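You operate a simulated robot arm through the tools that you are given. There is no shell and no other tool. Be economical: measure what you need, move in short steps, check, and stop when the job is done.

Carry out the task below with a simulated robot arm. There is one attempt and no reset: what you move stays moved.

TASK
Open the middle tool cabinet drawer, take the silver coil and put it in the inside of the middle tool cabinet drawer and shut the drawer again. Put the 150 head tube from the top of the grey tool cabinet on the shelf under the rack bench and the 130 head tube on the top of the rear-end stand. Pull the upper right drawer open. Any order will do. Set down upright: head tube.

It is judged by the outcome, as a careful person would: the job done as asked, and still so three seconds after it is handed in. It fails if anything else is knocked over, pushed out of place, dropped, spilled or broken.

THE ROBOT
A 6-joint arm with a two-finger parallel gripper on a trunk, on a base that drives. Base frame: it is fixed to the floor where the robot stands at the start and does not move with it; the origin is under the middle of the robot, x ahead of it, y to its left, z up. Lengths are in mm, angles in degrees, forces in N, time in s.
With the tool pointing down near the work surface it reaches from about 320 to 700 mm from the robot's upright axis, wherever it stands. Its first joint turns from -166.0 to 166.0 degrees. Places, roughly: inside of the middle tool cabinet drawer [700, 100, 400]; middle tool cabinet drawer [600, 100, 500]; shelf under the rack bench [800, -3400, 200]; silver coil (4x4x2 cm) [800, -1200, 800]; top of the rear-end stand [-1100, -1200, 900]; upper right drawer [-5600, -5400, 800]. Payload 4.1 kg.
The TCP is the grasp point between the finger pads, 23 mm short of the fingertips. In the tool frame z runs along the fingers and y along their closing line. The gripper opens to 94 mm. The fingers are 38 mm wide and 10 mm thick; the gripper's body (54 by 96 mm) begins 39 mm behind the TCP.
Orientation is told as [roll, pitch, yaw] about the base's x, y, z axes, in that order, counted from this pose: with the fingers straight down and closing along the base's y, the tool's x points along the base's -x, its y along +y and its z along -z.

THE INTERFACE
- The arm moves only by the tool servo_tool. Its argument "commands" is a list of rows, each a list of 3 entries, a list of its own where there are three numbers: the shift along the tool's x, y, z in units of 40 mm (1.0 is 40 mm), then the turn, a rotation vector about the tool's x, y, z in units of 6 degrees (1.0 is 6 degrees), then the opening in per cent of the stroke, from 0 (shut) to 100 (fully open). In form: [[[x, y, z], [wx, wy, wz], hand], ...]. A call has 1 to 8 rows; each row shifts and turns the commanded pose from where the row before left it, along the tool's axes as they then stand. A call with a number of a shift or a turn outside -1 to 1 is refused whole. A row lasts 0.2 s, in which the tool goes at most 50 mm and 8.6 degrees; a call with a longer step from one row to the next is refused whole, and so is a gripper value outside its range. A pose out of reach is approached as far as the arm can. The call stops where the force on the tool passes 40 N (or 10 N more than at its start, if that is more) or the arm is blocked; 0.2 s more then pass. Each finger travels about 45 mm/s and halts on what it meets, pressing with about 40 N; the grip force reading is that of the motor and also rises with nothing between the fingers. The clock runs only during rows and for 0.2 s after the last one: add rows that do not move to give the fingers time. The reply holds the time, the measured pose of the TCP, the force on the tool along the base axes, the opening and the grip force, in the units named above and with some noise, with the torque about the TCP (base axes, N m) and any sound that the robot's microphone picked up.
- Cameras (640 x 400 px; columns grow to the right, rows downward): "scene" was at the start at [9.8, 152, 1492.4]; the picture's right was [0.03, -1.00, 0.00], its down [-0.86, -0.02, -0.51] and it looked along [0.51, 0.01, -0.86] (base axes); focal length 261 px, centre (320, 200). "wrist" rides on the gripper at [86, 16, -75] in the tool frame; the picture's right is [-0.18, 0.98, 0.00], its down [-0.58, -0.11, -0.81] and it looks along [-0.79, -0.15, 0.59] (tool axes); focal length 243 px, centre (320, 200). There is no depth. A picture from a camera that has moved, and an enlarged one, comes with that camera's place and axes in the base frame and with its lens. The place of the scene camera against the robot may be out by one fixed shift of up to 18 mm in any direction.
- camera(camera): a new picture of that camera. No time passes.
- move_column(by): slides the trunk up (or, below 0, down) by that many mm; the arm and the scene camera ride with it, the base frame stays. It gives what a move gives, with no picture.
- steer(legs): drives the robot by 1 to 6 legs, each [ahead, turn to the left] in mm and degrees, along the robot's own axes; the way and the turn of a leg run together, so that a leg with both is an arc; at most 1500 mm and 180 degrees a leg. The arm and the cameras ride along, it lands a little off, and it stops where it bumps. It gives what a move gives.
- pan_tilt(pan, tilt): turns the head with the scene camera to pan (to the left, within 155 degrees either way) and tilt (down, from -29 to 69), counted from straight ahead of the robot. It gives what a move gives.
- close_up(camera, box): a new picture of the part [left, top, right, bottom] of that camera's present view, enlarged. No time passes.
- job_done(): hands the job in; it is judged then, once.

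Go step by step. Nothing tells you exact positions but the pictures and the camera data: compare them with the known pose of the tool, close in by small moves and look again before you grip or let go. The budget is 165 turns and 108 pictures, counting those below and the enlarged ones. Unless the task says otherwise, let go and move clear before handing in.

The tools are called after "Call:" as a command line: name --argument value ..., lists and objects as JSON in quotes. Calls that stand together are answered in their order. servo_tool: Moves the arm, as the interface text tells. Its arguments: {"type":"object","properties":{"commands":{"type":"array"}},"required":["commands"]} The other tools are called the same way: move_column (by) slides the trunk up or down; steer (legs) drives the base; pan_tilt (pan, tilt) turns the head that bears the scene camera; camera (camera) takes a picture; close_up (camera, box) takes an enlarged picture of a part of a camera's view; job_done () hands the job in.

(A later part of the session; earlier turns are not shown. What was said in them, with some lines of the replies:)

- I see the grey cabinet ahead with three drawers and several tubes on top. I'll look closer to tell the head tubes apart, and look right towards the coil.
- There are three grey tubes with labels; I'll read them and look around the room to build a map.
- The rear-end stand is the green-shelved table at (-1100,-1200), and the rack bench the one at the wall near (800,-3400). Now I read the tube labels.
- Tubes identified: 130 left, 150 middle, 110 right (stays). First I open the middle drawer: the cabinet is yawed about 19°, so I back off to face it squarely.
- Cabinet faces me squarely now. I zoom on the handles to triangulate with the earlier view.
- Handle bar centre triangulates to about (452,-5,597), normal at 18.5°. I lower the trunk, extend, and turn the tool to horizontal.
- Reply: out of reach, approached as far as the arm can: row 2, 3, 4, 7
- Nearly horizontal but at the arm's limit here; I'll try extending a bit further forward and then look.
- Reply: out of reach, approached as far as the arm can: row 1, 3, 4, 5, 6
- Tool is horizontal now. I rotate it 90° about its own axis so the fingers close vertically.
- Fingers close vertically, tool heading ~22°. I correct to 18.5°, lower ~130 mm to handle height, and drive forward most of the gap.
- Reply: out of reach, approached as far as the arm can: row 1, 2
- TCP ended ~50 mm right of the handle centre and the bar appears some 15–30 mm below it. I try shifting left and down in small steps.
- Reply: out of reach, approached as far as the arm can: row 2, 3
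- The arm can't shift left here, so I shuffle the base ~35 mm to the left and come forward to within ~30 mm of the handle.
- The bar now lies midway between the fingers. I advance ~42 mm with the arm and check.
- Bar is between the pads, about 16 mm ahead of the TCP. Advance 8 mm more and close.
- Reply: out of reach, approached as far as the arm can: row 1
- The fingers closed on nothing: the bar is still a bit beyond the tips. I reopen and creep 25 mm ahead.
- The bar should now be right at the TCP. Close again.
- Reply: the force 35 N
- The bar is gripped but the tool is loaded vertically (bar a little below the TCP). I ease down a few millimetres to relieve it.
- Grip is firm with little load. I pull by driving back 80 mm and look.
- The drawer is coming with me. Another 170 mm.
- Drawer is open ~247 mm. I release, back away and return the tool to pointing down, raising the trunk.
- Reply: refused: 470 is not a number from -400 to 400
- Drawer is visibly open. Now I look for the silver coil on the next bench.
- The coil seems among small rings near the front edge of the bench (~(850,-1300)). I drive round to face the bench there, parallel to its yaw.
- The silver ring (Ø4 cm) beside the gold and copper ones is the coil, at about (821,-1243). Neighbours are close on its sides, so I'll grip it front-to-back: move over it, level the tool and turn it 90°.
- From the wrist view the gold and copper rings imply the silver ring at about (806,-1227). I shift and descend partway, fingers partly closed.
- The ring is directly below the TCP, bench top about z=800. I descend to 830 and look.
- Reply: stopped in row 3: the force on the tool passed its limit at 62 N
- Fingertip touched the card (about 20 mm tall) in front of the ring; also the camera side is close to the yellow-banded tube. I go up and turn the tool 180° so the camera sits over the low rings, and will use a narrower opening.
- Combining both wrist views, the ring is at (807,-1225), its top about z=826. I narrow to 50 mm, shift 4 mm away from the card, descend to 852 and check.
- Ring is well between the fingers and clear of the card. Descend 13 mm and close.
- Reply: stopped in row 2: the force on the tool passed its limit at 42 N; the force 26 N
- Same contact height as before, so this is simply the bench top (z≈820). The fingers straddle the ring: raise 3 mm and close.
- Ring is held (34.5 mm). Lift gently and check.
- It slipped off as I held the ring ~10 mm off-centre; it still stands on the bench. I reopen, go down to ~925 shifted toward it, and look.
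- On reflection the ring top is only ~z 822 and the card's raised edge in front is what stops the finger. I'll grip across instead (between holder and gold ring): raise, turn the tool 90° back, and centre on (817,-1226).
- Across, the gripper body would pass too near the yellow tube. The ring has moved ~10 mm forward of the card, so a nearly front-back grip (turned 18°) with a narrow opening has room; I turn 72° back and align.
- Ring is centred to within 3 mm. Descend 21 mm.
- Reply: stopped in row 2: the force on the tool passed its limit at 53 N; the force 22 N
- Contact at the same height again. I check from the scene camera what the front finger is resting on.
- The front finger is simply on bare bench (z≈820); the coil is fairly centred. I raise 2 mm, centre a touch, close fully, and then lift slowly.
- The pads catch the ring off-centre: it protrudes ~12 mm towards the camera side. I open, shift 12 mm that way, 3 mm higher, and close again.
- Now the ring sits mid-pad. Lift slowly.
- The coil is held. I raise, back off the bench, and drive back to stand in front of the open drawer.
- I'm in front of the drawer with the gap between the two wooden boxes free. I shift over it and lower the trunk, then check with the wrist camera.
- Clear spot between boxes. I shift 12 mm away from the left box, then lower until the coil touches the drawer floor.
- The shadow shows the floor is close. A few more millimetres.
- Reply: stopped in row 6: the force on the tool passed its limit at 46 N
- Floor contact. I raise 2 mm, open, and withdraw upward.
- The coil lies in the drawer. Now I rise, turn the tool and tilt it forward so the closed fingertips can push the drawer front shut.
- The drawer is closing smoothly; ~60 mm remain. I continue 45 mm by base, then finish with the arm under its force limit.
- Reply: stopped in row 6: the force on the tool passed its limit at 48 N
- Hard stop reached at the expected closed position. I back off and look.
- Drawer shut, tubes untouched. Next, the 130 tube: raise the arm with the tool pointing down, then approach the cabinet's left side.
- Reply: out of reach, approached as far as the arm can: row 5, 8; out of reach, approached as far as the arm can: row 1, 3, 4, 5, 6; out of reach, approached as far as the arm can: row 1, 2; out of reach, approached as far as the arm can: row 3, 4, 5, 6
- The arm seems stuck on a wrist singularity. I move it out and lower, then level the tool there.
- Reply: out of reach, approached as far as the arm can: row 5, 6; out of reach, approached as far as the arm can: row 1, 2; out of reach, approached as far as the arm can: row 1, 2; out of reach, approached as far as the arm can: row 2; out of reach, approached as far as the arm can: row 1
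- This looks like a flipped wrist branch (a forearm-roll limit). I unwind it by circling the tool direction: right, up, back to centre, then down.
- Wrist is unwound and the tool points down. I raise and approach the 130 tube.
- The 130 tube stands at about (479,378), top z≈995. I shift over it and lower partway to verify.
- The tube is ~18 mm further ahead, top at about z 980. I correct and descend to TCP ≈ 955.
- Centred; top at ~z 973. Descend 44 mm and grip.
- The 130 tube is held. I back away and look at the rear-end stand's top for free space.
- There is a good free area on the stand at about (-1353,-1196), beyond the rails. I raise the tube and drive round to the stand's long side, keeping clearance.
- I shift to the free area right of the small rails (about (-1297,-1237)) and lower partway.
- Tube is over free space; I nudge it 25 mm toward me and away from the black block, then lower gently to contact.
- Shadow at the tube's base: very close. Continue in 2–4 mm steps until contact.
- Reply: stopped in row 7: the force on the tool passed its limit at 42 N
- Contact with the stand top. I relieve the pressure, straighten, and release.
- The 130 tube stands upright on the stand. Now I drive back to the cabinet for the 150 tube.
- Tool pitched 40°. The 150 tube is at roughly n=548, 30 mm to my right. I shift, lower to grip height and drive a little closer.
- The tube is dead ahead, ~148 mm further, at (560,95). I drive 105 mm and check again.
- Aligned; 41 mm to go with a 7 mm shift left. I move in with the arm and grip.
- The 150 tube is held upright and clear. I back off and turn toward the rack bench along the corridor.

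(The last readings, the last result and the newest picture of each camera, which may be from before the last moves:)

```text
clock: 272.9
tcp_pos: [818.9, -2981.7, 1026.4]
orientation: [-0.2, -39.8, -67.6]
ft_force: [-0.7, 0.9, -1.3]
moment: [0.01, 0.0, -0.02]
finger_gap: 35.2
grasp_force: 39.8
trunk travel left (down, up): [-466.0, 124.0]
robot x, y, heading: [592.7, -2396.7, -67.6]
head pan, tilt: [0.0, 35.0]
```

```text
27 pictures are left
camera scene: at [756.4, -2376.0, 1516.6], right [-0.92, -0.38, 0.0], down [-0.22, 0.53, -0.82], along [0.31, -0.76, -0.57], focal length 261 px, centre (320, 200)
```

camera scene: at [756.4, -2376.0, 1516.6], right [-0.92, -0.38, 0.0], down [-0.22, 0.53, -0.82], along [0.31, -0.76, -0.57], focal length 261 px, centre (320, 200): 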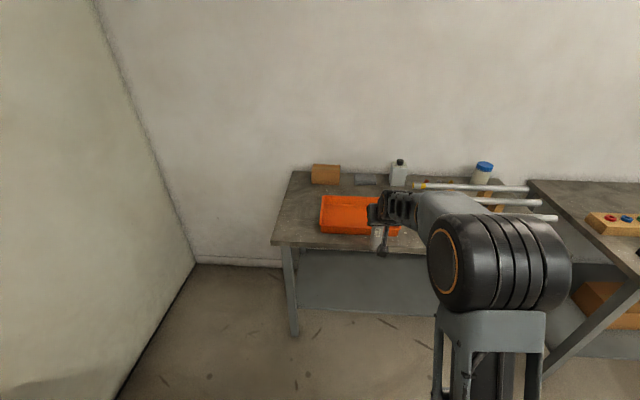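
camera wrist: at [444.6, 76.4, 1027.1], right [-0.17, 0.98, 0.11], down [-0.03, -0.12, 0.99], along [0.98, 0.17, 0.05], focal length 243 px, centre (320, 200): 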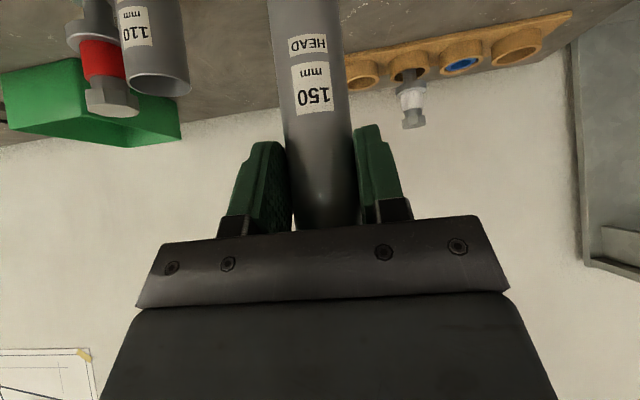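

The rack bench is ahead: shelf z≈214, front edge ~200 mm beyond the tube. I square up, lower the trunk and the arm outside the bench first.

Call:
steer --legs '[[0, -4]]'

Call:
move_column --by -400

Call:
move_column --by -60

Call:
servo_tool --commands '[[[0.64, 0, 0.77], [0, 0, 0], 0], [[0.64, 0, 0.77], [0, 0, 0], 0], [[0.64, 0, 0.77], [0, 0, 0], 0], [[0.64, 0, 0.77], [0, 0, 0], 0], [[0, 0, 0], [0, 0, 0], 0]]'

Call:
camera --camera "scene"

```text
clock: 273.8
tcp_pos: [775.2, -2996.5, 1025.5]
orientation: [-0.2, -39.8, -71.6]
ft_force: [0.7, 0.5, -0.2]
moment: [0.03, -0.03, -0.01]
finger_gap: 35.2
grasp_force: 40.2
trunk travel left (down, up): [-466.0, 124.0]
robot x, y, heading: [587.1, -2399.8, -71.3]
head pan, tilt: [0.0, 35.0]
```

```text
clock: 277.6
tcp_pos: [775.9, -2996.2, 625.8]
orientation: [-0.1, -39.8, -71.6]
ft_force: [-0.9, -0.4, -1.8]
moment: [0.0, -0.01, -0.02]
finger_gap: 35.1
grasp_force: 40.0
trunk travel left (down, up): [-66.0, 524.0]
robot x, y, heading: [588.3, -2398.0, -71.4]
head pan, tilt: [0.0, 35.0]
```

```text
clock: 278.6
tcp_pos: [777.5, -2996.2, 565.5]
orientation: [-0.2, -39.9, -71.5]
ft_force: [0.0, 0.2, -1.5]
moment: [0.03, 0.02, -0.04]
finger_gap: 35.1
grasp_force: 40.1
trunk travel left (down, up): [-6.0, 584.0]
robot x, y, heading: [590.1, -2396.0, -71.4]
head pan, tilt: [0.0, 35.0]
```

```text
clock: 279.8
tcp_pos: [779.4, -2998.0, 404.2]
orientation: [-0.2, -39.9, -71.7]
ft_force: [-0.9, -0.1, -2.7]
moment: [0.02, 0.0, 0.02]
finger_gap: 35.0
grasp_force: 39.9
trunk travel left (down, up): [-6.0, 584.0]
robot x, y, heading: [586.9, -2398.5, -71.5]
head pan, tilt: [0.0, 35.0]
```

```text
26 pictures are left
camera scene: at [758.5, -2387.5, 1056.7], right [-0.95, -0.32, 0.0], down [-0.18, 0.54, -0.82], along [0.26, -0.78, -0.57], focal length 261 px, centre (320, 200)
```

scene: 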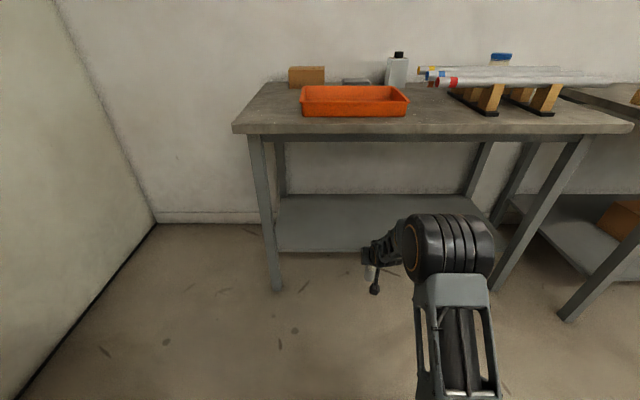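

Arm reaches low enough and the shelf is empty. I raise 20 mm for margin and drive 325 mm straight in.

Call:
servo_tool --commands '[[[-0.32, 0, -0.38], [0, 0, 0], 0], [[0, 0, 0], [0, 0, 0], 0]]'

Call:
steer --legs '[[325, 0]]'

Call:
camera --camera "wrist"

Call:
camera --camera "scene"

```text
clock: 280.4
tcp_pos: [776.7, -2995.8, 423.5]
orientation: [-0.2, -39.7, -71.5]
ft_force: [0.0, -0.7, -1.8]
moment: [0.03, 0.03, -0.04]
finger_gap: 35.1
grasp_force: 40.2
trunk travel left (down, up): [-6.0, 584.0]
robot x, y, heading: [587.0, -2397.5, -71.7]
head pan, tilt: [0.0, 35.0]
```

```text
clock: 282.6
tcp_pos: [878.8, -3313.6, 423.1]
orientation: [-0.2, -39.8, -72.0]
ft_force: [-0.6, -0.1, -1.2]
moment: [0.0, 0.01, 0.0]
finger_gap: 34.9
grasp_force: 40.5
trunk travel left (down, up): [-6.0, 584.0]
robot x, y, heading: [693.8, -2712.7, -71.9]
head pan, tilt: [0.0, 35.0]
```

```text
25 pictures are left
camera wrist: at [858.7, -3199.4, 424.6], right [0.98, 0.17, 0.11], down [-0.12, 0.03, 0.99], along [0.16, -0.99, 0.05], focal length 243 px, centre (320, 200)
```

wrist: 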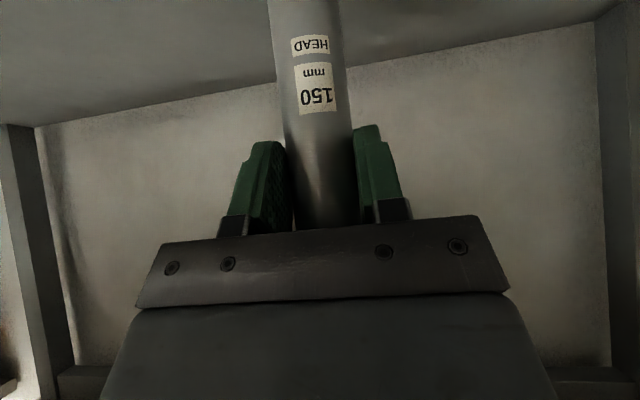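

```text
24 pictures are left
camera scene: at [863.2, -2704.8, 1056.7], right [-0.95, -0.31, 0.0], down [-0.18, 0.55, -0.82], along [0.25, -0.78, -0.57], focal length 261 px, centre (320, 200)
```

scene: 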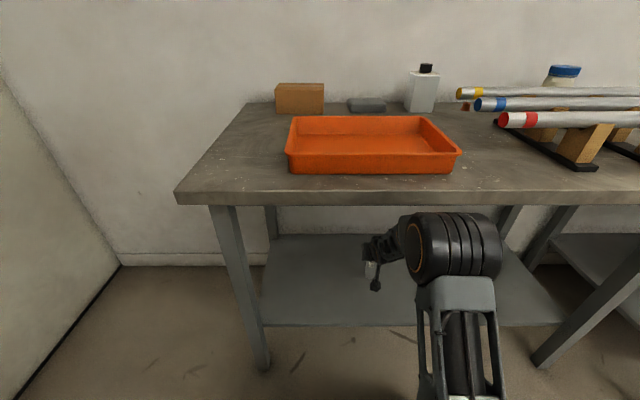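

The tube is over the shelf about 120 mm inside its front edge. I lower slowly to contact.

Call:
servo_tool --commands '[[[0.19, 0, 0.23], [0, 0, 0], 0], [[0.19, 0, 0.23], [0, 0, 0], 0], [[0.19, 0, 0.23], [0, 0, 0], 0], [[0.1, 0, 0.12], [0, 0, 0], 0], [[0.1, 0, 0.12], [0, 0, 0], 0], [[0.1, 0, 0.12], [0, 0, 0], 0], [[0.1, 0, 0.12], [0, 0, 0], 0], [[0, 0, 0], [0, 0, 0], 0]]'

Call:
servo_tool --commands '[[[0.06, 0, 0.08], [0, 0, 0], 0], [[0.06, 0, 0.08], [0, 0, 0], 0], [[0.06, 0, 0.08], [0, 0, 0], 0], [[0.06, 0, 0.08], [0, 0, 0], 0], [[0.06, 0, 0.08], [0, 0, 0], 0], [[0.06, 0, 0.08], [0, 0, 0], 0], [[0.06, 0, 0.08], [0, 0, 0], 0], [[0.06, 0, 0.08], [0, 0, 0], 0]]'

```text
clock: 284.4
tcp_pos: [878.7, -3315.4, 364.9]
orientation: [-0.2, -40.3, -72.0]
ft_force: [-1.0, 3.8, 21.8]
moment: [0.53, -0.3, 0.14]
finger_gap: 34.7
grasp_force: 40.5
trunk travel left (down, up): [-6.0, 584.0]
robot x, y, heading: [694.3, -2712.1, -71.8]
head pan, tilt: [0.0, 35.0]
```

```text
clock: 284.9
tcp_pos: [880.2, -3318.0, 363.3]
orientation: [-0.3, -41.1, -72.0]
ft_force: [0.1, 0.9, 12.2]
moment: [-0.15, -0.33, 0.07]
finger_gap: 34.6
grasp_force: 40.8
trunk travel left (down, up): [-6.0, 584.0]
robot x, y, heading: [694.5, -2711.0, -72.1]
head pan, tilt: [0.0, 35.0]
stopped in row 2: the force on the tool passed its limit at 42 N (the readings are from after the stop); the commanded pose is now the measured one
```

Contact with the shelf. I relieve a millimetre, restore the pitch, then check before releasing.

Call:
servo_tool --commands '[[[-0.02, 0, -0.03], [0, 0.2, 0], 0], [[0, 0, 0], [0, 0, 0], 0], [[0, 0, 0], [0, 0, 0], 0]]'

Call:
camera --camera "wrist"

```text
clock: 285.7
tcp_pos: [880.8, -3316.8, 363.5]
orientation: [-0.2, -39.6, -71.9]
ft_force: [3.3, -3.5, 12.7]
moment: [-0.75, -0.67, 0.12]
finger_gap: 34.4
grasp_force: 39.9
trunk travel left (down, up): [-6.0, 584.0]
robot x, y, heading: [691.5, -2713.0, -71.8]
head pan, tilt: [0.0, 35.0]
```

```text
23 pictures are left
camera wrist: at [860.6, -3204.0, 366.0], right [0.98, 0.17, 0.11], down [-0.12, 0.03, 0.99], along [0.16, -0.99, 0.05], focal length 243 px, centre (320, 200)
```

wrist: 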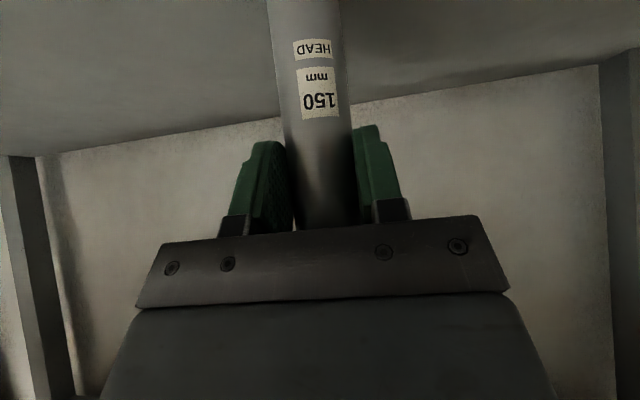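

Call:
servo_tool --commands '[[[-0.02, 0, -0.025], [0, 0, 0], 0], [[0, 0, 0], [0, 0, 0], 0], [[0, 0, 0], [0, 0, 0], 42], [[0, 0, 0], [0, 0, 0], 50], [[0, 0, 0], [0, 0, 0], 62], [[0, 0, 0], [0, 0, 0], 75], [[0, 0, 0], [0, 0, 0], 75], [[0, 0, 0], [0, 0, 0], 75]]'

Call:
camera --camera "wrist"

```text
clock: 287.5
tcp_pos: [879.8, -3317.3, 361.9]
orientation: [-0.2, -39.4, -71.9]
ft_force: [0.2, 0.8, 0.0]
moment: [0.0, -0.02, 0.03]
finger_gap: 70.6
grasp_force: 0.0
trunk travel left (down, up): [-6.0, 584.0]
robot x, y, heading: [696.5, -2710.6, -71.9]
head pan, tilt: [0.0, 35.0]
```

```text
22 pictures are left
camera wrist: at [860.2, -3203.1, 366.0], right [0.98, 0.17, 0.11], down [-0.12, 0.03, 0.99], along [0.16, -0.99, 0.05], focal length 243 px, centre (320, 200)
```

wrist: 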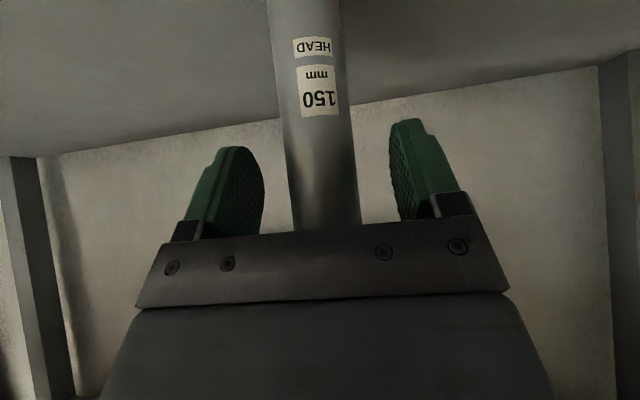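

Released and standing. I withdraw straight back with the arm, then the base, and verify.

Call:
servo_tool --commands '[[[0.38, 0, -0.32], [0, 0, 0], 75], [[0.38, 0, -0.32], [0, 0, 0], 75], [[0.38, 0, -0.32], [0, 0, 0], 75], [[0, 0, 0], [0, 0, 0], 75]]'

Call:
steer --legs '[[-320, 0]]'

Call:
camera --camera "wrist"

```text
clock: 288.5
tcp_pos: [862.9, -3259.9, 365.9]
orientation: [-0.2, -39.4, -71.9]
ft_force: [-0.1, 0.3, 0.2]
moment: [0.05, -0.07, -0.01]
finger_gap: 70.4
grasp_force: 0.1
trunk travel left (down, up): [-6.0, 584.0]
robot x, y, heading: [695.8, -2715.1, -71.7]
head pan, tilt: [0.0, 35.0]
```

```text
clock: 290.7
tcp_pos: [762.3, -2953.9, 366.3]
orientation: [-0.2, -39.4, -72.1]
ft_force: [0.1, 0.3, 0.2]
moment: [0.0, -0.01, -0.01]
finger_gap: 70.4
grasp_force: 0.0
trunk travel left (down, up): [-6.0, 584.0]
robot x, y, heading: [592.1, -2408.7, -72.1]
head pan, tilt: [0.0, 35.0]
```

```text
21 pictures are left
camera wrist: at [742.4, -2841.8, 367.8], right [0.98, 0.16, 0.11], down [-0.12, 0.03, 0.99], along [0.16, -0.99, 0.05], focal length 243 px, centre (320, 200)
```

wrist: 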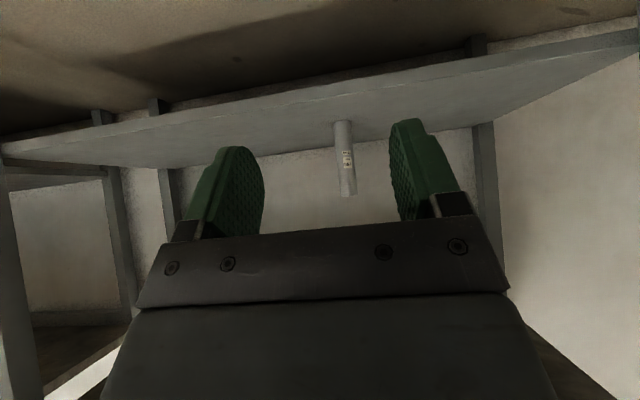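

The 150 tube stands upright on the shelf. Now the far drawer: I raise the trunk and look along the room toward (-5600,-5400).

Call:
move_column --by 400

Call:
pan_tilt --pan -82 --tilt 18

Call:
camera --camera "scene"

```text
clock: 294.5
tcp_pos: [762.1, -2956.1, 764.8]
orientation: [-0.1, -39.3, -72.0]
ft_force: [0.6, -0.5, -0.3]
moment: [0.0, 0.01, 0.03]
finger_gap: 70.5
grasp_force: 0.1
trunk travel left (down, up): [-406.0, 184.0]
robot x, y, heading: [597.2, -2411.2, -72.2]
head pan, tilt: [0.0, 35.0]
```

```text
clock: 296.1
tcp_pos: [762.0, -2956.8, 764.8]
orientation: [-0.2, -39.5, -72.1]
ft_force: [-0.1, 0.3, 0.4]
moment: [-0.02, 0.02, 0.0]
finger_gap: 70.3
grasp_force: 0.0
trunk travel left (down, up): [-406.0, 184.0]
robot x, y, heading: [591.7, -2412.0, -72.3]
head pan, tilt: [-82.0, 18.0]
```

```text
20 pictures are left
camera scene: at [652.8, -2356.8, 1483.8], right [-0.44, 0.9, 0.0], down [0.28, 0.14, -0.95], along [-0.85, -0.42, -0.31], focal length 261 px, centre (320, 200)
```

scene: 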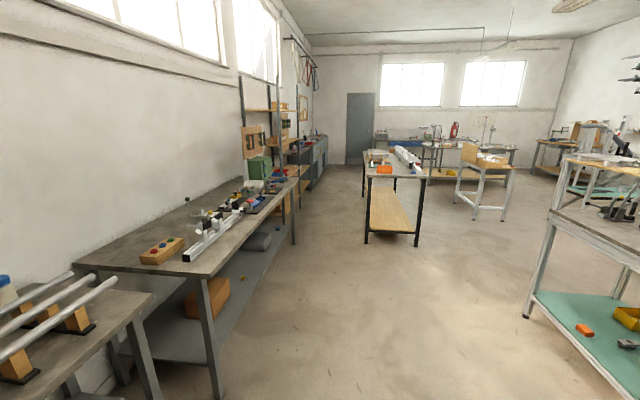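

I have a clear view: the drawer cabinet is at the far end by the door. I'll lift the arm high and go along the wider aisle right of the wooden bench, in legs with pose checks.

Call:
move_column --by 180

Call:
servo_tool --commands '[[[-0.64, 0, -0.77], [0, 0, 0], 0], [[-0.64, 0, -0.77], [0, 0, 0], 0], [[-0.64, 0, -0.77], [0, 0, 0], 0], [[-0.64, 0, -0.77], [0, 0, 0], 0], [[0, 0, 0], [0, 0, 0], 0]]'

Call:
steer --legs '[[0, -109], [1160, 0]]'

```text
clock: 298.1
tcp_pos: [761.0, -2955.9, 945.3]
orientation: [-0.2, -39.4, -72.0]
ft_force: [-0.7, -0.5, -1.3]
moment: [0.01, -0.01, 0.0]
finger_gap: 70.6
grasp_force: 0.0
trunk travel left (down, up): [-586.0, 4.0]
robot x, y, heading: [595.2, -2410.6, -72.2]
head pan, tilt: [-82.0, 18.0]
```

```text
clock: 299.3
tcp_pos: [761.2, -2956.4, 1092.6]
orientation: [-0.2, -39.4, -72.1]
ft_force: [-1.1, 0.6, 0.5]
moment: [-0.01, -0.01, 0.01]
finger_gap: 0.0
grasp_force: 39.4
out of reach, approached as far as the arm can: row 3
trunk travel left (down, up): [-586.0, 4.0]
robot x, y, heading: [595.7, -2410.7, -72.3]
head pan, tilt: [-82.0, 18.0]
```

```text
clock: 309.9
tcp_pos: [-1128.6, -2236.3, 1091.6]
orientation: [-0.1, -39.4, 175.0]
ft_force: [0.2, 0.2, 0.1]
moment: [0.02, 0.01, 0.0]
finger_gap: 0.1
grasp_force: 39.9
trunk travel left (down, up): [-586.0, 4.0]
robot x, y, heading: [-557.9, -2293.5, 175.0]
head pan, tilt: [-82.0, 18.0]
```

Call:
steer --legs '[[0, 9], [1150, 0]]'

Call:
pan_tilt --pan 0 --tilt 20

Call:
camera --camera "scene"

```text
clock: 316.4
tcp_pos: [-2269.2, -2389.3, 1091.9]
orientation: [-0.2, -39.3, -177.1]
ft_force: [1.5, 0.2, 0.5]
moment: [-0.02, -0.02, 0.02]
finger_gap: 0.0
grasp_force: 39.9
trunk travel left (down, up): [-586.0, 4.0]
robot x, y, heading: [-1695.7, -2371.6, -177.0]
head pan, tilt: [-82.0, 18.0]
```

```text
clock: 317.9
tcp_pos: [-2269.0, -2388.2, 1091.9]
orientation: [-0.2, -39.5, -177.0]
ft_force: [0.2, 0.0, -0.3]
moment: [0.0, 0.0, 0.0]
finger_gap: 0.1
grasp_force: 40.0
trunk travel left (down, up): [-586.0, 4.0]
robot x, y, heading: [-1698.9, -2373.5, -177.0]
head pan, tilt: [0.0, 20.0]
```

```text
19 pictures are left
camera scene: at [-1718.7, -2554.3, 1660.5], right [-0.05, 1.0, 0.0], down [0.34, 0.02, -0.94], along [-0.94, -0.05, -0.34], focal length 261 px, centre (320, 200)
```

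scene: 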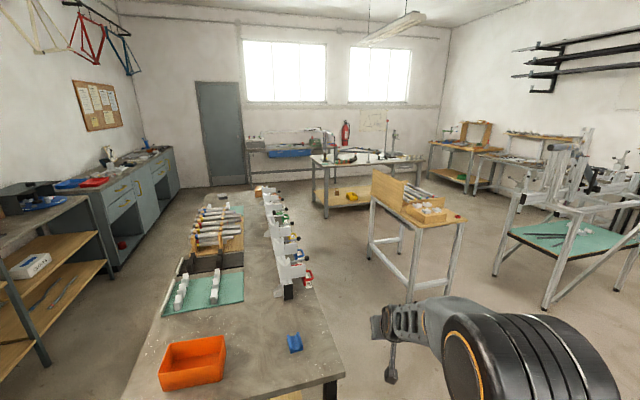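

The target is the upper drawer nearest the door (the one with handle around (158,172) in view). I sidestep into the wider aisle and proceed.

Call:
steer --legs '[[0, -52.5], [635, 0], [0, 68]]'

```text
clock: 326.9
tcp_pos: [-2659.8, -2053.1, 1091.4]
orientation: [-0.2, -39.4, -161.3]
ft_force: [0.2, -0.4, 0.9]
moment: [0.02, -0.01, -0.02]
finger_gap: 0.1
grasp_force: 39.7
trunk travel left (down, up): [-586.0, 4.0]
robot x, y, heading: [-2110.3, -1877.3, -161.3]
head pan, tilt: [0.0, 20.0]
```

Call:
steer --legs '[[1000, 0]]'

```text
clock: 332.1
tcp_pos: [-3619.4, -2402.6, 1090.9]
orientation: [-0.2, -39.4, -160.1]
ft_force: [0.4, -0.8, -0.2]
moment: [0.06, -0.02, 0.0]
finger_gap: 0.0
grasp_force: 40.2
trunk travel left (down, up): [-586.0, 4.0]
robot x, y, heading: [-3074.9, -2215.5, -159.9]
head pan, tilt: [0.0, 20.0]
```

Call:
steer --legs '[[0, -1.8], [1000, 0]]'

```text
clock: 337.7
tcp_pos: [-4581.6, -2682.0, 1090.9]
orientation: [-0.3, -39.4, -162.7]
ft_force: [0.1, -0.3, -0.6]
moment: [0.01, 0.0, 0.01]
finger_gap: 0.0
grasp_force: 39.9
trunk travel left (down, up): [-586.0, 4.0]
robot x, y, heading: [-4027.5, -2525.0, -162.6]
head pan, tilt: [0.0, 20.0]
```

Call:
steer --legs '[[0, 1.2], [950, 0], [0, 45]]'

Call:
camera --camera "scene"

```text
clock: 345.0
tcp_pos: [-5151.1, -3335.1, 1091.2]
orientation: [-0.2, -39.4, -114.9]
ft_force: [0.4, -0.6, 0.0]
moment: [-0.01, 0.02, 0.0]
finger_gap: 0.0
grasp_force: 39.9
trunk travel left (down, up): [-586.0, 4.0]
robot x, y, heading: [-4900.3, -2820.7, -115.2]
head pan, tilt: [0.0, 20.0]
```

```text
18 pictures are left
camera scene: at [-4760.9, -2935.5, 1660.5], right [-0.91, 0.42, 0.0], down [0.14, 0.31, -0.94], along [-0.4, -0.85, -0.34], focal length 261 px, centre (320, 200)
```

scene: 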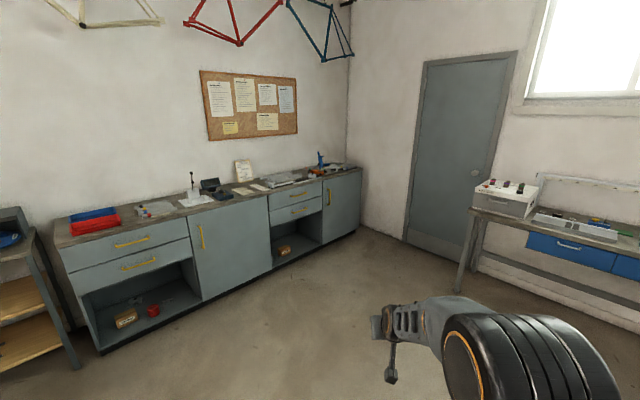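

The upper right drawer's handle is at about (-5645,-5322,776). I drive to a stance in front of it and set the tool horizontal as before.

Call:
steer --legs '[[0, -7], [1000, 0]]'

Call:
move_column --by -400

Call:
servo_tool --commands '[[[-0.64, 0, -0.77], [0, 0, 0], 100], [[-0.64, 0, -0.77], [0, 0, 0], 100], [[-0.4, 0, -0.5], [0, 0, 0], 100], [[0, 0, 0], [0, 0, 0], 100]]'

Call:
servo_tool --commands '[[[0, 0, 0.3], [0, -1, 0], 100], [[0, 0, 0.3], [0, -1, 0], 100], [[0, 0, 0.3], [0, -1, 0], 100], [[0, 0, 0.3], [0, -1, 0], 100], [[0, 0, 0.3], [0, -1, 0], 100], [[0, 0, 0.3], [0, -1, 0], 100], [[0, 0, 0.3], [0, -1, 0], 100], [[0, 0, 0], [0, -1, 0], 100]]'

```text
clock: 350.8
tcp_pos: [-5719.9, -4170.6, 1092.4]
orientation: [-0.1, -39.3, -120.4]
ft_force: [-0.1, -0.3, -0.6]
moment: [0.0, 0.0, 0.03]
finger_gap: 0.0
grasp_force: 40.0
trunk travel left (down, up): [-586.0, 4.0]
robot x, y, heading: [-5424.3, -3681.5, -120.3]
head pan, tilt: [0.0, 20.0]
```

```text
clock: 354.6
tcp_pos: [-5721.2, -4171.7, 693.0]
orientation: [-0.1, -39.4, -120.4]
ft_force: [0.3, -1.1, 0.0]
moment: [-0.02, -0.02, -0.03]
finger_gap: 0.0
grasp_force: 39.7
trunk travel left (down, up): [-186.0, 404.0]
robot x, y, heading: [-5423.0, -3680.5, -120.4]
head pan, tilt: [0.0, 20.0]
```

```text
clock: 355.6
tcp_pos: [-5718.0, -4171.8, 795.8]
orientation: [-0.2, -39.4, -120.4]
ft_force: [0.4, 0.2, -0.4]
moment: [0.0, 0.0, 0.02]
finger_gap: 86.6
grasp_force: 0.0
trunk travel left (down, up): [-186.0, 404.0]
robot x, y, heading: [-5423.5, -3685.4, -120.6]
head pan, tilt: [0.0, 20.0]
```

```text
clock: 357.4
tcp_pos: [-5754.2, -4232.3, 752.6]
orientation: [-3.6, -87.5, -117.0]
ft_force: [0.3, 0.0, -0.4]
moment: [-0.01, 0.0, 0.01]
finger_gap: 94.0
grasp_force: 0.0
trunk travel left (down, up): [-186.0, 404.0]
robot x, y, heading: [-5421.2, -3682.2, -120.4]
head pan, tilt: [0.0, 20.0]
```

Horizontal without trouble. Now I roll it 90° about its axis and finish driving to the stance facing the drawer.

Call:
servo_tool --commands '[[[0, 0, 0], [0, 0, 1], 100], [[0, 0, 0], [0, 0, 1], 100], [[0, 0, 0], [0, 0, 1], 100], [[0, 0, 0], [0, 0, 1], 100], [[0, 0, 0], [0, 0, 1], 100], [[0, 0, 0], [0, 0, 1], 100], [[0, 0, 0], [0, 0, 1], 100], [[0, 0, 0], [0, 0, 1], 100]]'

Call:
servo_tool --commands '[[[0, 0, 0], [0, 0, 1], 100], [[0, 0, 0], [0, 0, 1], 100], [[0, 0, 0], [0, 0, 1], 100], [[0, 0, 0], [0, 0, 1], 100], [[0, 0, 0], [0, 0, 1], 100], [[0, 0, 0], [0, 0, 1], 100], [[0, 0, 0], [0, 0, 1], 100], [[0, 0, 0], [0, 0, 0], 100]]'

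Call:
steer --legs '[[0, -2.5], [800, 0], [0, 51.5]]'

Call:
pan_tilt --pan 0 --tilt 30

Call:
camera --camera "scene"

```text
clock: 359.2
tcp_pos: [-5755.4, -4231.0, 753.8]
orientation: [86.6, -42.0, 151.9]
ft_force: [-0.7, -0.4, 0.0]
moment: [-0.02, 0.01, 0.01]
finger_gap: 93.8
grasp_force: 0.1
trunk travel left (down, up): [-186.0, 404.0]
robot x, y, heading: [-5420.4, -3683.6, -120.6]
head pan, tilt: [0.0, 20.0]
```

```text
clock: 361.0
tcp_pos: [-5755.0, -4231.2, 751.9]
orientation: [87.3, -0.2, 149.5]
ft_force: [0.4, -0.5, -0.7]
moment: [0.02, 0.02, 0.02]
finger_gap: 93.9
grasp_force: 0.1
trunk travel left (down, up): [-186.0, 404.0]
robot x, y, heading: [-5421.8, -3682.5, -120.3]
head pan, tilt: [0.0, 20.0]
```

```text
clock: 368.0
tcp_pos: [-5668.6, -4968.4, 753.0]
orientation: [87.4, -0.3, -162.3]
ft_force: [0.6, 0.1, 0.3]
moment: [-0.02, 0.0, -0.01]
finger_gap: 93.8
grasp_force: 0.0
trunk travel left (down, up): [-186.0, 404.0]
robot x, y, heading: [-5855.2, -4355.6, -72.3]
head pan, tilt: [0.0, 20.0]
```

```text
clock: 368.7
tcp_pos: [-5670.2, -4969.5, 753.8]
orientation: [87.4, -0.2, -162.4]
ft_force: [0.2, -0.3, -0.5]
moment: [0.0, -0.01, -0.01]
finger_gap: 94.0
grasp_force: 0.1
trunk travel left (down, up): [-186.0, 404.0]
robot x, y, heading: [-5854.7, -4352.7, -72.1]
head pan, tilt: [0.0, 30.0]
```

```text
17 pictures are left
camera scene: at [-5686.2, -4348.7, 1244.5], right [-0.95, -0.31, 0.0], down [-0.15, 0.48, -0.87], along [0.26, -0.82, -0.5], focal length 261 px, centre (320, 200)
```

scene: 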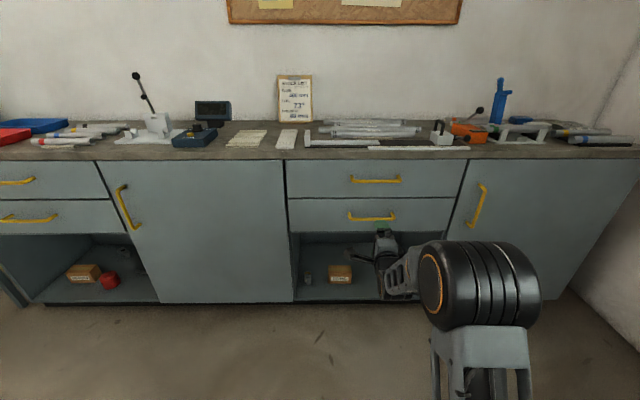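

The drawer's handle is ahead. I check with the wrist camera to fix its height and offset.

Call:
camera --camera "wrist"

```text
16 pictures are left
camera wrist: at [-5609.8, -4872.0, 772.0], right [-0.16, -0.1, 0.98], down [-0.8, 0.6, -0.07], along [-0.58, -0.8, -0.17], focal length 243 px, centre (320, 200)
```

wrist: 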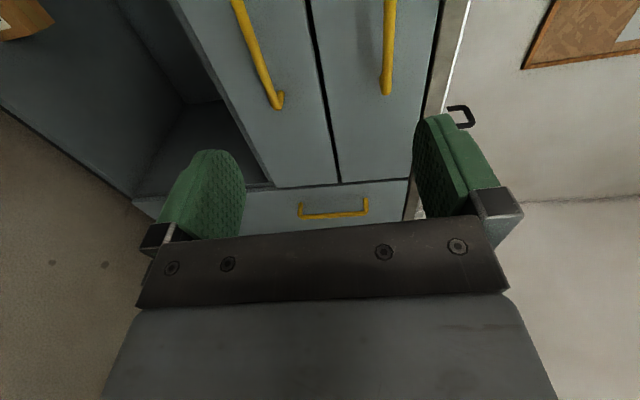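

Call:
move_column --by 55

Call:
servo_tool --commands '[[[-0.5, 0, 0], [0, 0, 0], 100], [[-0.5, 0, 0], [0, 0, 0], 100], [[0, 0, 0], [0, 0, 0], 100]]'

Call:
steer --legs '[[210, 0]]'

Call:
camera --camera "wrist"

```text
clock: 369.6
tcp_pos: [-5670.0, -4968.3, 807.4]
orientation: [87.3, -0.2, -162.4]
ft_force: [0.5, -0.1, -0.1]
moment: [-0.01, 0.0, -0.02]
finger_gap: 94.0
grasp_force: 0.0
trunk travel left (down, up): [-241.0, 349.0]
robot x, y, heading: [-5856.9, -4353.8, -72.1]
head pan, tilt: [0.0, 30.0]
```

```text
clock: 370.4
tcp_pos: [-5708.9, -4981.3, 807.6]
orientation: [87.4, -0.2, -162.5]
ft_force: [0.0, -0.2, -1.2]
moment: [0.0, -0.01, 0.02]
finger_gap: 94.1
grasp_force: 0.1
trunk travel left (down, up): [-241.0, 349.0]
robot x, y, heading: [-5856.9, -4353.3, -72.3]
head pan, tilt: [0.0, 30.0]
```

```text
clock: 372.1
tcp_pos: [-5647.8, -5180.0, 807.5]
orientation: [87.5, -0.2, -162.5]
ft_force: [-0.6, 0.9, -0.6]
moment: [-0.02, 0.03, 0.02]
finger_gap: 94.0
grasp_force: 0.0
trunk travel left (down, up): [-241.0, 349.0]
robot x, y, heading: [-5796.1, -4552.1, -72.2]
head pan, tilt: [0.0, 30.0]
```

```text
15 pictures are left
camera wrist: at [-5587.1, -5083.4, 826.6], right [-0.16, -0.1, 0.98], down [-0.8, 0.6, -0.07], along [-0.58, -0.8, -0.17], focal length 243 px, centre (320, 200)
```

wrist: 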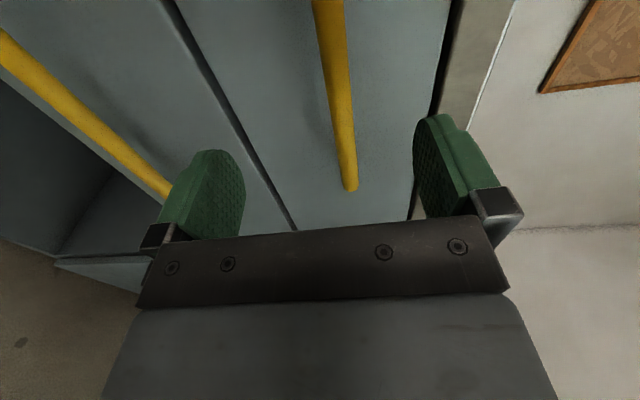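

The bar is ~10 mm above the TCP and ~75 mm ahead. I raise 8 mm, drive 40 mm, and look again.

Call:
move_column --by 8

Call:
steer --legs '[[42, 0]]'

Call:
camera --camera "wrist"

```text
clock: 372.6
tcp_pos: [-5648.4, -5180.0, 815.0]
orientation: [87.5, -0.2, -162.5]
ft_force: [-0.3, -0.6, 0.4]
moment: [-0.01, -0.02, 0.01]
finger_gap: 93.9
grasp_force: 0.0
trunk travel left (down, up): [-249.0, 341.0]
robot x, y, heading: [-5791.9, -4549.2, -72.1]
head pan, tilt: [0.0, 30.0]
```

```text
clock: 373.5
tcp_pos: [-5634.2, -5220.1, 815.6]
orientation: [87.4, -0.2, -162.5]
ft_force: [-0.8, 0.7, 0.0]
moment: [-0.03, 0.0, -0.01]
finger_gap: 94.1
grasp_force: 0.1
trunk travel left (down, up): [-249.0, 341.0]
robot x, y, heading: [-5774.9, -4589.7, -72.4]
head pan, tilt: [0.0, 30.0]
```

```text
14 pictures are left
camera wrist: at [-5574.2, -5123.1, 834.6], right [-0.16, -0.1, 0.98], down [-0.8, 0.6, -0.07], along [-0.58, -0.8, -0.17], focal length 243 px, centre (320, 200)
```

wrist: 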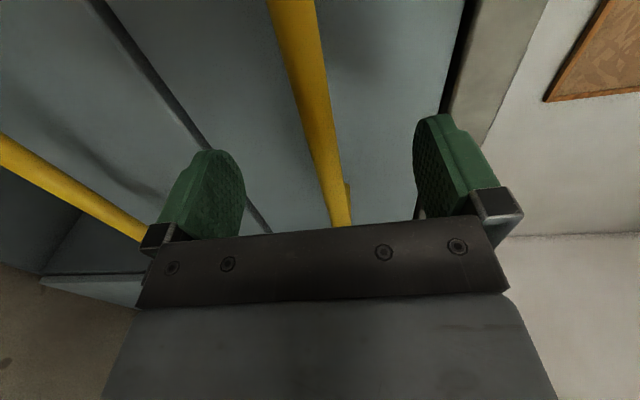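

The bar is centred, about 16 mm ahead. Advance 16 mm and close.

Call:
steer --legs '[[17, 0]]'

Call:
servo_tool --commands '[[[0, 0, 0], [0, 0, 0], 0], [[0, 0, 0], [0, 0, 0], 0], [[0, 0, 0], [0, 0, 0], 0], [[0, 0, 0], [0, 0, 0], 0], [[0, 0, 0], [0, 0, 0], 0], [[0, 0, 0], [0, 0, 0], 0]]'

```text
clock: 374.3
tcp_pos: [-5629.5, -5235.8, 814.3]
orientation: [87.4, -0.3, -162.5]
ft_force: [-1.0, -0.2, 0.1]
moment: [-0.01, 0.03, 0.03]
finger_gap: 94.2
grasp_force: 0.0
trunk travel left (down, up): [-249.0, 341.0]
robot x, y, heading: [-5774.5, -4610.5, -72.1]
head pan, tilt: [0.0, 30.0]
```

```text
clock: 375.7
tcp_pos: [-5630.4, -5235.6, 818.6]
orientation: [87.8, -0.1, -162.4]
ft_force: [1.3, -2.9, 12.6]
moment: [0.15, -0.47, 0.08]
finger_gap: 13.6
grasp_force: 45.3
trunk travel left (down, up): [-249.0, 341.0]
robot x, y, heading: [-5771.7, -4605.7, -72.3]
head pan, tilt: [0.0, 30.0]
```

Gripped the bar (13.6 mm). I relieve the vertical load a little and pull by driving back 80 mm.

Call:
servo_tool --commands '[[[0, 0.08, 0], [0, 0, 0], 0], [[0, 0, 0], [0, 0, 0], 0], [[0, 0, 0], [0, 0, 0], 0]]'

Call:
steer --legs '[[-80, 0]]'

Call:
camera --camera "scene"

```text
clock: 376.5
tcp_pos: [-5629.3, -5235.7, 818.0]
orientation: [87.3, -0.1, -162.6]
ft_force: [-1.5, -2.0, 1.9]
moment: [0.16, -0.28, 0.27]
finger_gap: 13.8
grasp_force: 45.4
trunk travel left (down, up): [-249.0, 341.0]
robot x, y, heading: [-5775.1, -4609.2, -72.5]
head pan, tilt: [0.0, 30.0]
```

```text
clock: 377.6
tcp_pos: [-5654.2, -5158.7, 818.0]
orientation: [87.4, -0.2, -162.5]
ft_force: [-5.3, -2.5, -3.8]
moment: [0.07, -0.14, 0.28]
finger_gap: 13.8
grasp_force: 45.2
trunk travel left (down, up): [-249.0, 341.0]
robot x, y, heading: [-5800.2, -4529.7, -72.3]
head pan, tilt: [0.0, 30.0]
```

```text
13 pictures are left
camera scene: at [-5630.0, -4526.9, 1307.5], right [-0.95, -0.3, 0.0], down [-0.15, 0.48, -0.87], along [0.26, -0.82, -0.5], focal length 261 px, centre (320, 200)
```

scene: 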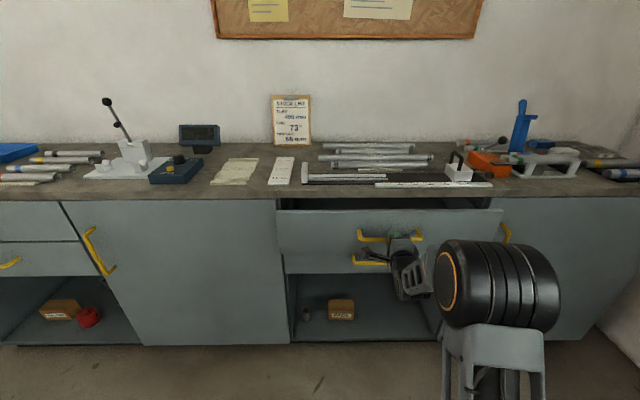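

The upper right drawer is opening. I pull another 170 mm for a proper opening, then release and back off.

Call:
steer --legs '[[-170, 0]]'

Call:
servo_tool --commands '[[[0, 0, 0], [0, 0, 0], 100], [[0, 0, 0], [0, 0, 0], 100], [[0, 0, 0], [0, 0, 0], 100], [[0, 0, 0], [0, 0, 0], 100], [[0, 0, 0], [0, 0, 0], 100], [[0, 0, 0], [0, 0, 0], 100]]'

Call:
steer --legs '[[-250, 0]]'

Call:
camera --camera "scene"

```text
clock: 379.0
tcp_pos: [-5707.2, -5001.6, 817.5]
orientation: [87.3, 0.1, -162.7]
ft_force: [-27.2, -9.3, -2.9]
moment: [-0.19, 0.53, -1.21]
finger_gap: 14.1
grasp_force: 44.7
trunk travel left (down, up): [-249.0, 341.0]
robot x, y, heading: [-5843.2, -4373.7, -72.4]
head pan, tilt: [0.0, 30.0]
```

```text
clock: 380.4
tcp_pos: [-5704.7, -5002.3, 819.8]
orientation: [87.5, 0.0, -162.7]
ft_force: [-0.1, -0.1, 0.7]
moment: [0.01, -0.02, 0.03]
finger_gap: 93.8
grasp_force: 0.1
trunk travel left (down, up): [-249.0, 341.0]
robot x, y, heading: [-5848.6, -4374.1, -72.4]
head pan, tilt: [0.0, 30.0]
```

```text
clock: 382.2
tcp_pos: [-5777.1, -4769.9, 818.1]
orientation: [87.2, -0.1, -162.6]
ft_force: [0.5, -0.8, 0.3]
moment: [0.0, 0.01, -0.01]
finger_gap: 94.1
grasp_force: 0.1
trunk travel left (down, up): [-249.0, 341.0]
robot x, y, heading: [-5924.6, -4144.3, -72.3]
head pan, tilt: [0.0, 30.0]
```

```text
12 pictures are left
camera scene: at [-5753.2, -4137.9, 1307.5], right [-0.95, -0.3, 0.0], down [-0.15, 0.48, -0.87], along [0.26, -0.82, -0.5], focal length 261 px, centre (320, 200)
```

scene: 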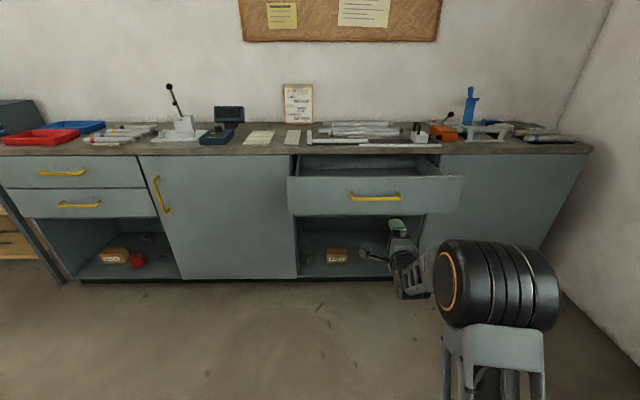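

The upper right drawer is well open, the coil is in the shut middle drawer, and both head tubes stand upright where asked. I am clear of everything and hand in.

Call:
job_done

```text
The job is handed in.
```

The job is finished and handed in. From the last pictures and contact readings of each step:

- **Middle tool cabinet drawer:** the silver coil is inside, and the drawer is pushed shut to its stop.
- **150 head tube:** standing upright on the shelf under the rack bench.
- **130 head tube:** standing upright on top of the rear-end stand.
- **Upper right drawer:** pulled open about 240 mm.

The first try at lifting the coil slipped, but it stayed on the bench. I saw nothing else knocked over or moved.
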